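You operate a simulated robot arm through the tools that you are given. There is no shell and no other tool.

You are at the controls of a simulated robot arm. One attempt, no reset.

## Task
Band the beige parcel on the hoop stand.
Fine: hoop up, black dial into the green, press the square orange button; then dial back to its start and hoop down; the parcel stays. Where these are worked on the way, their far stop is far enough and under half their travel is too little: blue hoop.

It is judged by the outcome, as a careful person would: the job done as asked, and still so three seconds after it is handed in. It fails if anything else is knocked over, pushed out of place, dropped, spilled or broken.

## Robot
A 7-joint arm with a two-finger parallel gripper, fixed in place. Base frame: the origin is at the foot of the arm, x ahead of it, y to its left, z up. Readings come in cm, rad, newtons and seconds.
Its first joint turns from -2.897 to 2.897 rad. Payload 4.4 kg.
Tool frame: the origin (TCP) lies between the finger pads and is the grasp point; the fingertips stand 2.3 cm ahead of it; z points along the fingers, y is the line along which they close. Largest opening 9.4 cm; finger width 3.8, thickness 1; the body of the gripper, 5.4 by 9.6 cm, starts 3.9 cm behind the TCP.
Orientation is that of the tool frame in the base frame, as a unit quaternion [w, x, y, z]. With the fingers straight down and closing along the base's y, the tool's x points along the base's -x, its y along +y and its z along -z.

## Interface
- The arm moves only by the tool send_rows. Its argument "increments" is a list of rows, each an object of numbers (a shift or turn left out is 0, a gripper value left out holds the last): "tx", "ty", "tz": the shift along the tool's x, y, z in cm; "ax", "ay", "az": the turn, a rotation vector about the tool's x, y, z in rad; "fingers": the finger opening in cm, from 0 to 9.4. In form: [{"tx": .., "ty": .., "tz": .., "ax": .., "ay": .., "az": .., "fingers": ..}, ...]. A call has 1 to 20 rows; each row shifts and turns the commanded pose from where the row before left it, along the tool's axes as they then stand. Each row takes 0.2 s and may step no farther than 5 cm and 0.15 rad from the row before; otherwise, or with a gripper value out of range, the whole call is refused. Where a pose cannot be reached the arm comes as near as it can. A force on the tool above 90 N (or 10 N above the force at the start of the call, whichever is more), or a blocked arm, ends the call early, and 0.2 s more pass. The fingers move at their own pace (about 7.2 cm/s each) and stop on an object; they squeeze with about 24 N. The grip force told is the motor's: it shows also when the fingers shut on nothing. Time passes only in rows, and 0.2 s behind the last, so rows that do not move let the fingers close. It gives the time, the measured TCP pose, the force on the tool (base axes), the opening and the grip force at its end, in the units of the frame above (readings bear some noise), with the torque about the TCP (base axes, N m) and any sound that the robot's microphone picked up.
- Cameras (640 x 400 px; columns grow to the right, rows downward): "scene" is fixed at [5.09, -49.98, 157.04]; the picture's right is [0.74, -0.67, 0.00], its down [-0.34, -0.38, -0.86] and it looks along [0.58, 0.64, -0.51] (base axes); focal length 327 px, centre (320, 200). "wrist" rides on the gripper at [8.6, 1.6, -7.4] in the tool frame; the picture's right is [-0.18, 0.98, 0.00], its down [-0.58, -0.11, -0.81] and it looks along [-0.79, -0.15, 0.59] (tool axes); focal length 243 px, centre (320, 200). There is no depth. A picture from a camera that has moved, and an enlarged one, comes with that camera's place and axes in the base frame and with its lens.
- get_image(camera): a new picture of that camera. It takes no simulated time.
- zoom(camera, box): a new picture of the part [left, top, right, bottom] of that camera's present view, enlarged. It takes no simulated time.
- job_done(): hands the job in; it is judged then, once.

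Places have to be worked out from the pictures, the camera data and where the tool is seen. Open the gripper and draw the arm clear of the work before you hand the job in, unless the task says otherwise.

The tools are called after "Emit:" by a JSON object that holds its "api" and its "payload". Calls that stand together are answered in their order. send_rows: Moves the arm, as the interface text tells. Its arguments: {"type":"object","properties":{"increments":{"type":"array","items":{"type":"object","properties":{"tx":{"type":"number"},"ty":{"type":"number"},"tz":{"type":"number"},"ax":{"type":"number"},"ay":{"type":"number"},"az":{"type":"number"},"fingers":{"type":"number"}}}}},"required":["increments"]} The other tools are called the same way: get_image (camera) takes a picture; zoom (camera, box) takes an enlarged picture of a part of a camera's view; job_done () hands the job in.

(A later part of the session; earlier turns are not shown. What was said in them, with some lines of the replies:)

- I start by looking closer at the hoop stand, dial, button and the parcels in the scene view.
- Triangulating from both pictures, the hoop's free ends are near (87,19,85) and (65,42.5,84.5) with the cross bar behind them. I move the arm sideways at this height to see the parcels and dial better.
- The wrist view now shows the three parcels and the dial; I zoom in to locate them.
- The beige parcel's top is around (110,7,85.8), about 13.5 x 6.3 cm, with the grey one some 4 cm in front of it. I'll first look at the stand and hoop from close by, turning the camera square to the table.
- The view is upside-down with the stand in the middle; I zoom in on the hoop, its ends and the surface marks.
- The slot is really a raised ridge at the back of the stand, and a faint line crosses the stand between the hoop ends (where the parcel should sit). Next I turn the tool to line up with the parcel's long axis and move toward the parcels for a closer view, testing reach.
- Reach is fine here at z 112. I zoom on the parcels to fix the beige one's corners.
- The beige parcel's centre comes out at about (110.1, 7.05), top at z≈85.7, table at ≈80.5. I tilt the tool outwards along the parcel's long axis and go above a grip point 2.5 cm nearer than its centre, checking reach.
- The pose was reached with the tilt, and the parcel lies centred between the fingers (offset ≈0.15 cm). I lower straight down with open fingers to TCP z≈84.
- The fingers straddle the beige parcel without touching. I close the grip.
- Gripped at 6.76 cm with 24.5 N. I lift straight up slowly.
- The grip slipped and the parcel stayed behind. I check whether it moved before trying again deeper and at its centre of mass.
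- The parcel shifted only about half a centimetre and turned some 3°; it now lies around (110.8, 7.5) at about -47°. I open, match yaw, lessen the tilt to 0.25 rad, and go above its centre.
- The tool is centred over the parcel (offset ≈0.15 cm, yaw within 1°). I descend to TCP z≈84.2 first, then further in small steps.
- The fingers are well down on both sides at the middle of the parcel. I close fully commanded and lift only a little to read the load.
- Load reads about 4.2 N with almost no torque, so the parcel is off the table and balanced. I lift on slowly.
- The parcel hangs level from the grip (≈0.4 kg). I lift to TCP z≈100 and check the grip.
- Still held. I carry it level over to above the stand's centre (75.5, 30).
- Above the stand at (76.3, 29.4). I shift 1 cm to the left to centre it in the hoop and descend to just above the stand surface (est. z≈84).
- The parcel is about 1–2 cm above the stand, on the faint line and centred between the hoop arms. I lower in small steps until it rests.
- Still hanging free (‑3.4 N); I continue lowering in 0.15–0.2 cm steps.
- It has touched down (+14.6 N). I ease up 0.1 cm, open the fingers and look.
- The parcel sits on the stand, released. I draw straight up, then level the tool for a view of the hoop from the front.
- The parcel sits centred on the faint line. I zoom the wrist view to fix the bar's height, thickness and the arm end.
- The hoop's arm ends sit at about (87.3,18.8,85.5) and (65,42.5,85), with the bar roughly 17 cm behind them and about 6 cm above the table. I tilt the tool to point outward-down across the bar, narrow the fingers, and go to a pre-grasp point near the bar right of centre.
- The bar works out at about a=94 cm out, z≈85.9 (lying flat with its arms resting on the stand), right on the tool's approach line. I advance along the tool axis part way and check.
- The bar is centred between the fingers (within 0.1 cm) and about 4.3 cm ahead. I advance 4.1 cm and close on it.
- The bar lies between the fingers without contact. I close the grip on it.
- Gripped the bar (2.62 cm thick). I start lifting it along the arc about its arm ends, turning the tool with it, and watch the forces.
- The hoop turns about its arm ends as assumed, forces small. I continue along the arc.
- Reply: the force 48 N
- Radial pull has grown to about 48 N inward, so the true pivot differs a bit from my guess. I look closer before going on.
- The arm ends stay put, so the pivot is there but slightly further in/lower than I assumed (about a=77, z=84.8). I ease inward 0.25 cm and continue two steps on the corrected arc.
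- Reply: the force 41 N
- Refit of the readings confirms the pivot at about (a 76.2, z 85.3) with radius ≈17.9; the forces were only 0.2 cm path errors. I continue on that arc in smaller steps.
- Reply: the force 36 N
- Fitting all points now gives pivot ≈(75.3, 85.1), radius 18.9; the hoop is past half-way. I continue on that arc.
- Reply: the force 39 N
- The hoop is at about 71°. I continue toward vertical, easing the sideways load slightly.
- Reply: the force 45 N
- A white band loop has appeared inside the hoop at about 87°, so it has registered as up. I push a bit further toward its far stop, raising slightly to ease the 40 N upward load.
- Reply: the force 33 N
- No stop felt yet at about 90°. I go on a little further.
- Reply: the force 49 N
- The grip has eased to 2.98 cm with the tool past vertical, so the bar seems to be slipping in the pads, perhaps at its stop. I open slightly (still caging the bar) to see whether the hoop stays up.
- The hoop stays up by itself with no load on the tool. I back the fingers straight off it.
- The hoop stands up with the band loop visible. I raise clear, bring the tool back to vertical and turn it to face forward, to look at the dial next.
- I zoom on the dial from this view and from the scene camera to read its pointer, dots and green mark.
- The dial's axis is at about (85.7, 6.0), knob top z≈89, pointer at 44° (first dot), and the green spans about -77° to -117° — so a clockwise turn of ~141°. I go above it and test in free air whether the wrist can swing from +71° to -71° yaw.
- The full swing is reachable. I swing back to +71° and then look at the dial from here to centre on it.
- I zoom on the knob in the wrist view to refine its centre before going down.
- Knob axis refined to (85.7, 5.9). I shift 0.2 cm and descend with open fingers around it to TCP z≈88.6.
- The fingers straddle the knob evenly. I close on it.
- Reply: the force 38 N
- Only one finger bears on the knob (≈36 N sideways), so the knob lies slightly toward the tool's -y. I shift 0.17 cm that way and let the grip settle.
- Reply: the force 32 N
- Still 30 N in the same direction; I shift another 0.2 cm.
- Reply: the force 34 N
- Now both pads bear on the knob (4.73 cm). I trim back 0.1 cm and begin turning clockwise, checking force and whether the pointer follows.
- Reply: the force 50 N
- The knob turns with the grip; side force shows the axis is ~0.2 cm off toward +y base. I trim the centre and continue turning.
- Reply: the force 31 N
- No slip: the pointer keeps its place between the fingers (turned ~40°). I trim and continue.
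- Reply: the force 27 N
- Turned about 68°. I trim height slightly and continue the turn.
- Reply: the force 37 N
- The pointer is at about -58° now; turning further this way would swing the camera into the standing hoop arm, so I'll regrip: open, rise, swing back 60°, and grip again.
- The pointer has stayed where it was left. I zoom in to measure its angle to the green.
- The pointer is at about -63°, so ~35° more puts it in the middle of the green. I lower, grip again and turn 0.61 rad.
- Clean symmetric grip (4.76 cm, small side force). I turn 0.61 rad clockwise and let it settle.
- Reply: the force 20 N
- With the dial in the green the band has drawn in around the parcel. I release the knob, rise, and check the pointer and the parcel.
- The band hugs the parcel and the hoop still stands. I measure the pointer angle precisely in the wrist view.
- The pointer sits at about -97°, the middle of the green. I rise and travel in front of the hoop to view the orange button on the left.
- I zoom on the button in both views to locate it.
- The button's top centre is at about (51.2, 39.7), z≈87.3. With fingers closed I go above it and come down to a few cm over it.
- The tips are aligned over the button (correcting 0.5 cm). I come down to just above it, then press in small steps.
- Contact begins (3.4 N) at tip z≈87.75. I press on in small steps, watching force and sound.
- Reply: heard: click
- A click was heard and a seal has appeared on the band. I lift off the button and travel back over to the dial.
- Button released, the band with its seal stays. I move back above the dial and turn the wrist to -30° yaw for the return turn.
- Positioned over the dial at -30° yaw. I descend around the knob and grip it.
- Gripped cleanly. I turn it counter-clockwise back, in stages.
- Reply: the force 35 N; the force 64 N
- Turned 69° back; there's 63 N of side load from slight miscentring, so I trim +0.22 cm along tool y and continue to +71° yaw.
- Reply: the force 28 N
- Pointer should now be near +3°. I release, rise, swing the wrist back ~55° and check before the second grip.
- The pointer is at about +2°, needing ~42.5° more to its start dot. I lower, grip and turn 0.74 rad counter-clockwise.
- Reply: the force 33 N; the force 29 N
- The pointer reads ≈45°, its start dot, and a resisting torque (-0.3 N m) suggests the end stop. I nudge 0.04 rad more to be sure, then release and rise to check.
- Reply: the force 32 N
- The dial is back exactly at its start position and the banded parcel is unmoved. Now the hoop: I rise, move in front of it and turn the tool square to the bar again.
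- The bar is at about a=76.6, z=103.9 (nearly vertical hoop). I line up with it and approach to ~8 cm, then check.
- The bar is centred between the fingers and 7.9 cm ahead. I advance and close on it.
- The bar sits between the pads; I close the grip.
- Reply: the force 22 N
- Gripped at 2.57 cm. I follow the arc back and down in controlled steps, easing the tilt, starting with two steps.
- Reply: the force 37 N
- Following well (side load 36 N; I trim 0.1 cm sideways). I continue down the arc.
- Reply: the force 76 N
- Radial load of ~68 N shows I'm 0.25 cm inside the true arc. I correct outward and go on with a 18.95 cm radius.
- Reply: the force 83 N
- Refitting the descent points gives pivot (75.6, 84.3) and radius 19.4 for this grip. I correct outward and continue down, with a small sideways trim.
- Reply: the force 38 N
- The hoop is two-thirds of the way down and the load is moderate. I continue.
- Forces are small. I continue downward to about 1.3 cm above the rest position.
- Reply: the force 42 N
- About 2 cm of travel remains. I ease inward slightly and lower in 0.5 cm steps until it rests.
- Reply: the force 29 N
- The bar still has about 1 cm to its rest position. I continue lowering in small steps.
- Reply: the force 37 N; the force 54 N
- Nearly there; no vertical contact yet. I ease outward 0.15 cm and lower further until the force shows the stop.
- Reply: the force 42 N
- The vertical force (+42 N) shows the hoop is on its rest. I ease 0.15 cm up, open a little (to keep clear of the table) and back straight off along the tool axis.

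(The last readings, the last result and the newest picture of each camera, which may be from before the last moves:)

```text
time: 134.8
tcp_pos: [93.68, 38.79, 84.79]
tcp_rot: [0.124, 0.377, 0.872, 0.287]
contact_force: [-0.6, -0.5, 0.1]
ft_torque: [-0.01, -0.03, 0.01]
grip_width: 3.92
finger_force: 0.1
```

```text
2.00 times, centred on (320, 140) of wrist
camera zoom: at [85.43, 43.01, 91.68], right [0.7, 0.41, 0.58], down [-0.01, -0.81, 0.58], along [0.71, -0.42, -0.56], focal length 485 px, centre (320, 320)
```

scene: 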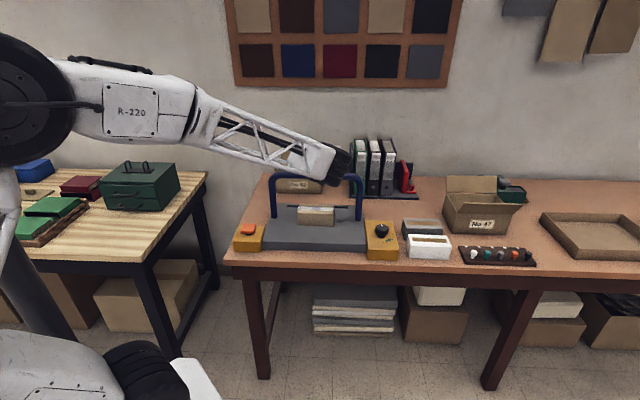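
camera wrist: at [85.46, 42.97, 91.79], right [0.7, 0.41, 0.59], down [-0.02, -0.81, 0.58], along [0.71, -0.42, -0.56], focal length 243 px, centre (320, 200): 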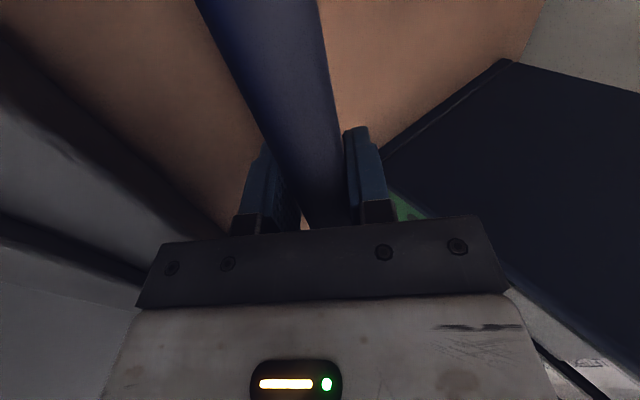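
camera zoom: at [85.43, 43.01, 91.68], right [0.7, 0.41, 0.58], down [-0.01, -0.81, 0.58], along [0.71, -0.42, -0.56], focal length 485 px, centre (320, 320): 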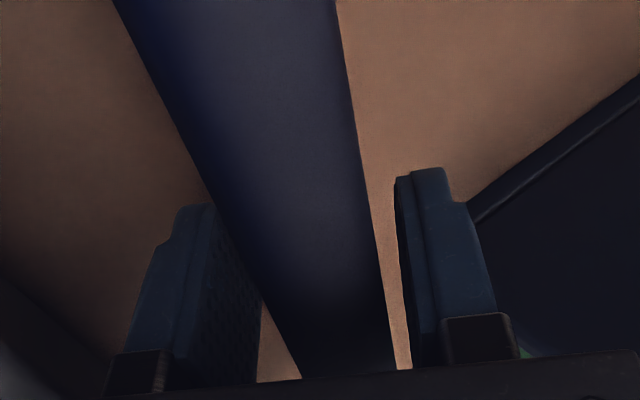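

The pads are free of the bar on both sides with no load. I withdraw along the tool axis.

Emit:
{"api": "send_rows", "payload": {"increments": [{"tz": -0.8}, {"tz": -1.5}, {"tz": -2.0}, {"tz": -3.0}, {"tz": -3.5}, {"tz": -4.0}, {"tz": -4.0}, {}]}}

Emit:
{"api": "get_image", "payload": {"camera": "scene"}}

Emit:
{"api": "zoom", "payload": {"camera": "scene", "box": [240, 170, 400, 270]}}

Emit:
{"api": "get_image", "payload": {"camera": "wrist"}}

```text
time: 136.6
tcp_pos: [85.55, 31.25, 99.97]
tcp_rot: [0.124, 0.377, 0.872, 0.287]
contact_force: [0.3, -0.1, 0.0]
ft_torque: [-0.02, -0.06, 0.0]
grip_width: 3.9
finger_force: 0.1
```

```text
taken
```

scene: 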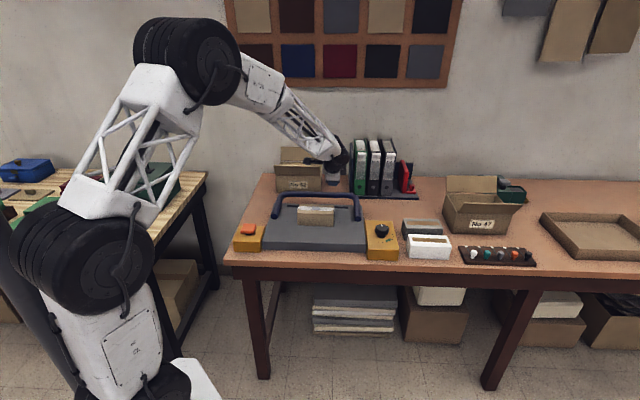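

```text
4.00 times, centred on (320, 220) of scene
camera zoom: at [5.09, -49.98, 157.04], right [0.74, -0.67, 0.0], down [-0.34, -0.38, -0.86], along [0.58, 0.64, -0.51], focal length 1306 px, centre (320, 120)
```

zoom: 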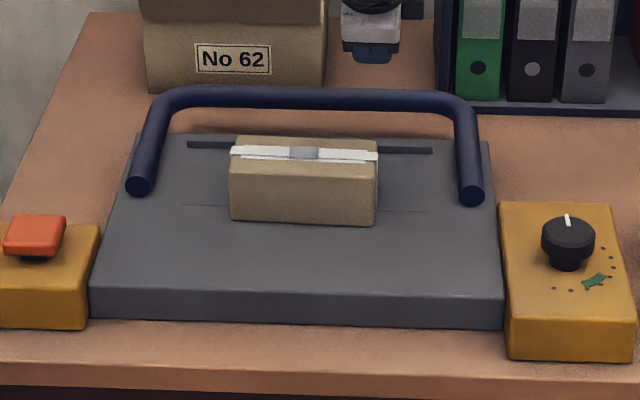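

```text
taken
camera wrist: at [77.28, 35.35, 106.85], right [0.7, 0.41, 0.59], down [-0.02, -0.81, 0.58], along [0.71, -0.42, -0.56], focal length 243 px, centre (320, 200)
```

wrist: 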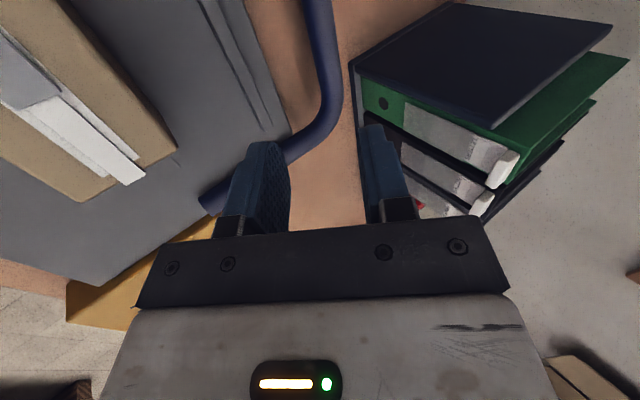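

The hoop lies exactly as at the start, the dial is at its start, and the banded parcel with its seal stays on the stand. I raise and withdraw the arm, level the tool and open the gripper.

Emit:
{"api": "send_rows", "payload": {"increments": [{"ty": 2.2, "tz": -3.0}, {"ty": 2.2, "tz": -3.0}, {"ty": 2.2, "tz": -3.0}, {"ty": 2.2, "tz": -3.0}, {"ty": 2.2, "tz": -3.0}, {"ax": 0.13, "fingers": 9.4}, {"ax": 0.13}, {"ax": 0.13}, {"ax": 0.13}, {"ax": 0.12}, {"ty": -4.0}, {"ty": -4.0}, {"ty": -4.0}, {"ty": -4.0}, {"ty": -4.0}, {}, {}]}}

Emit:
{"api": "get_image", "payload": {"camera": "scene"}}

Emit:
{"api": "zoom", "payload": {"camera": "scene", "box": [220, 150, 420, 275]}}

Emit:
{"api": "zoom", "payload": {"camera": "scene", "box": [380, 160, 560, 272]}}

```text
time: 140.2
tcp_pos: [70.77, 17.29, 118.64]
tcp_rot: [0.0, 0.396, 0.918, 0.0]
contact_force: [0.9, 0.7, 0.6]
ft_torque: [-0.03, -0.01, -0.01]
grip_width: 9.42
finger_force: 0.0
```

```text
taken
```

scene: 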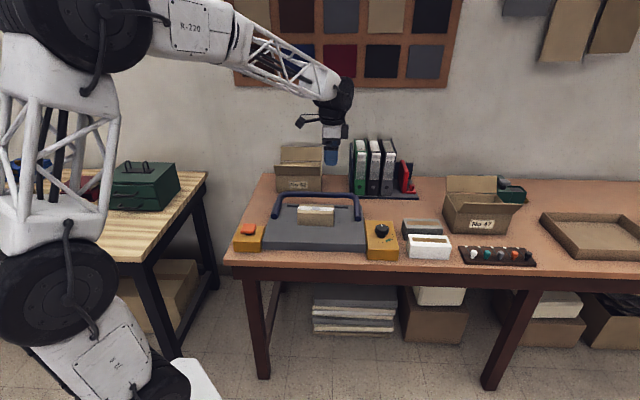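

```text
3.20 times, centred on (320, 212) of scene
camera zoom: at [5.09, -49.98, 157.04], right [0.74, -0.67, 0.0], down [-0.34, -0.38, -0.86], along [0.58, 0.64, -0.51], focal length 1045 px, centre (320, 160)
```

zoom: 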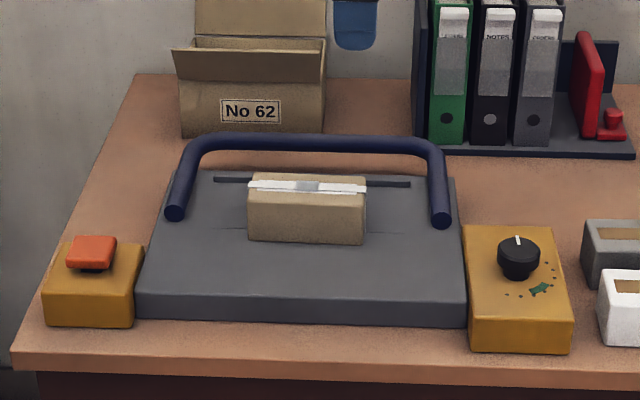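

```text
3.56 times, centred on (470, 216) of scene
camera zoom: at [5.09, -49.98, 157.04], right [0.74, -0.67, 0.0], down [-0.34, -0.38, -0.86], along [0.58, 0.64, -0.51], focal length 1161 px, centre (-213, 143)
```

zoom: 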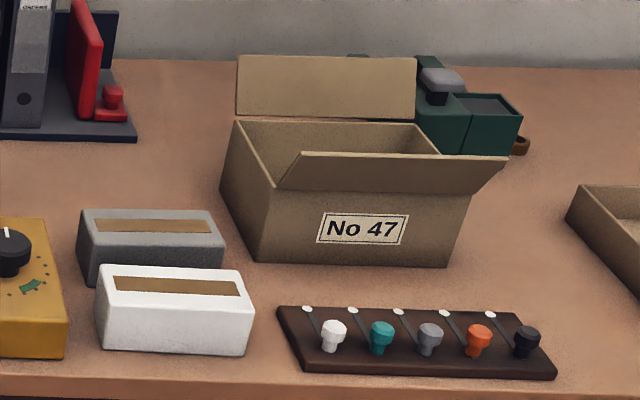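

Everything looks right. The parcel is banded and resting on the stand, the hoop is down, the dial is at its start and the other objects haven't moved. The gripper is open and clear, so I hand the job in.

Emit:
{"api": "job_done", "payload": {}}

```text
The job is handed in.
```

The beige parcel is banded and sealed, and it is resting on the hoop stand; I've handed the job in.

- **Hoop up:** I raised the hoop to its far stop at about vertical, and the band loop appeared.
- **Dial into the green:** I turned it to the middle of the green, which took two grips to keep the camera clear of the hoop. The band drew in around the parcel.
- **Orange button:** I pressed it once, heard a click, and a seal appeared on the band.
- **Dial back, hoop down:** The pointer is back at its starting dot and the hoop lies where it did at the start.

The first attempt to lift the parcel slipped. That moved it about half a centimetre on the table and turned it about 3°, before I gripped it again and carried it over. In the last pictures, the grey and white parcels, the boxes, the binders and the knob tray are all where they were. The gripper is open and the arm is clear of the work.
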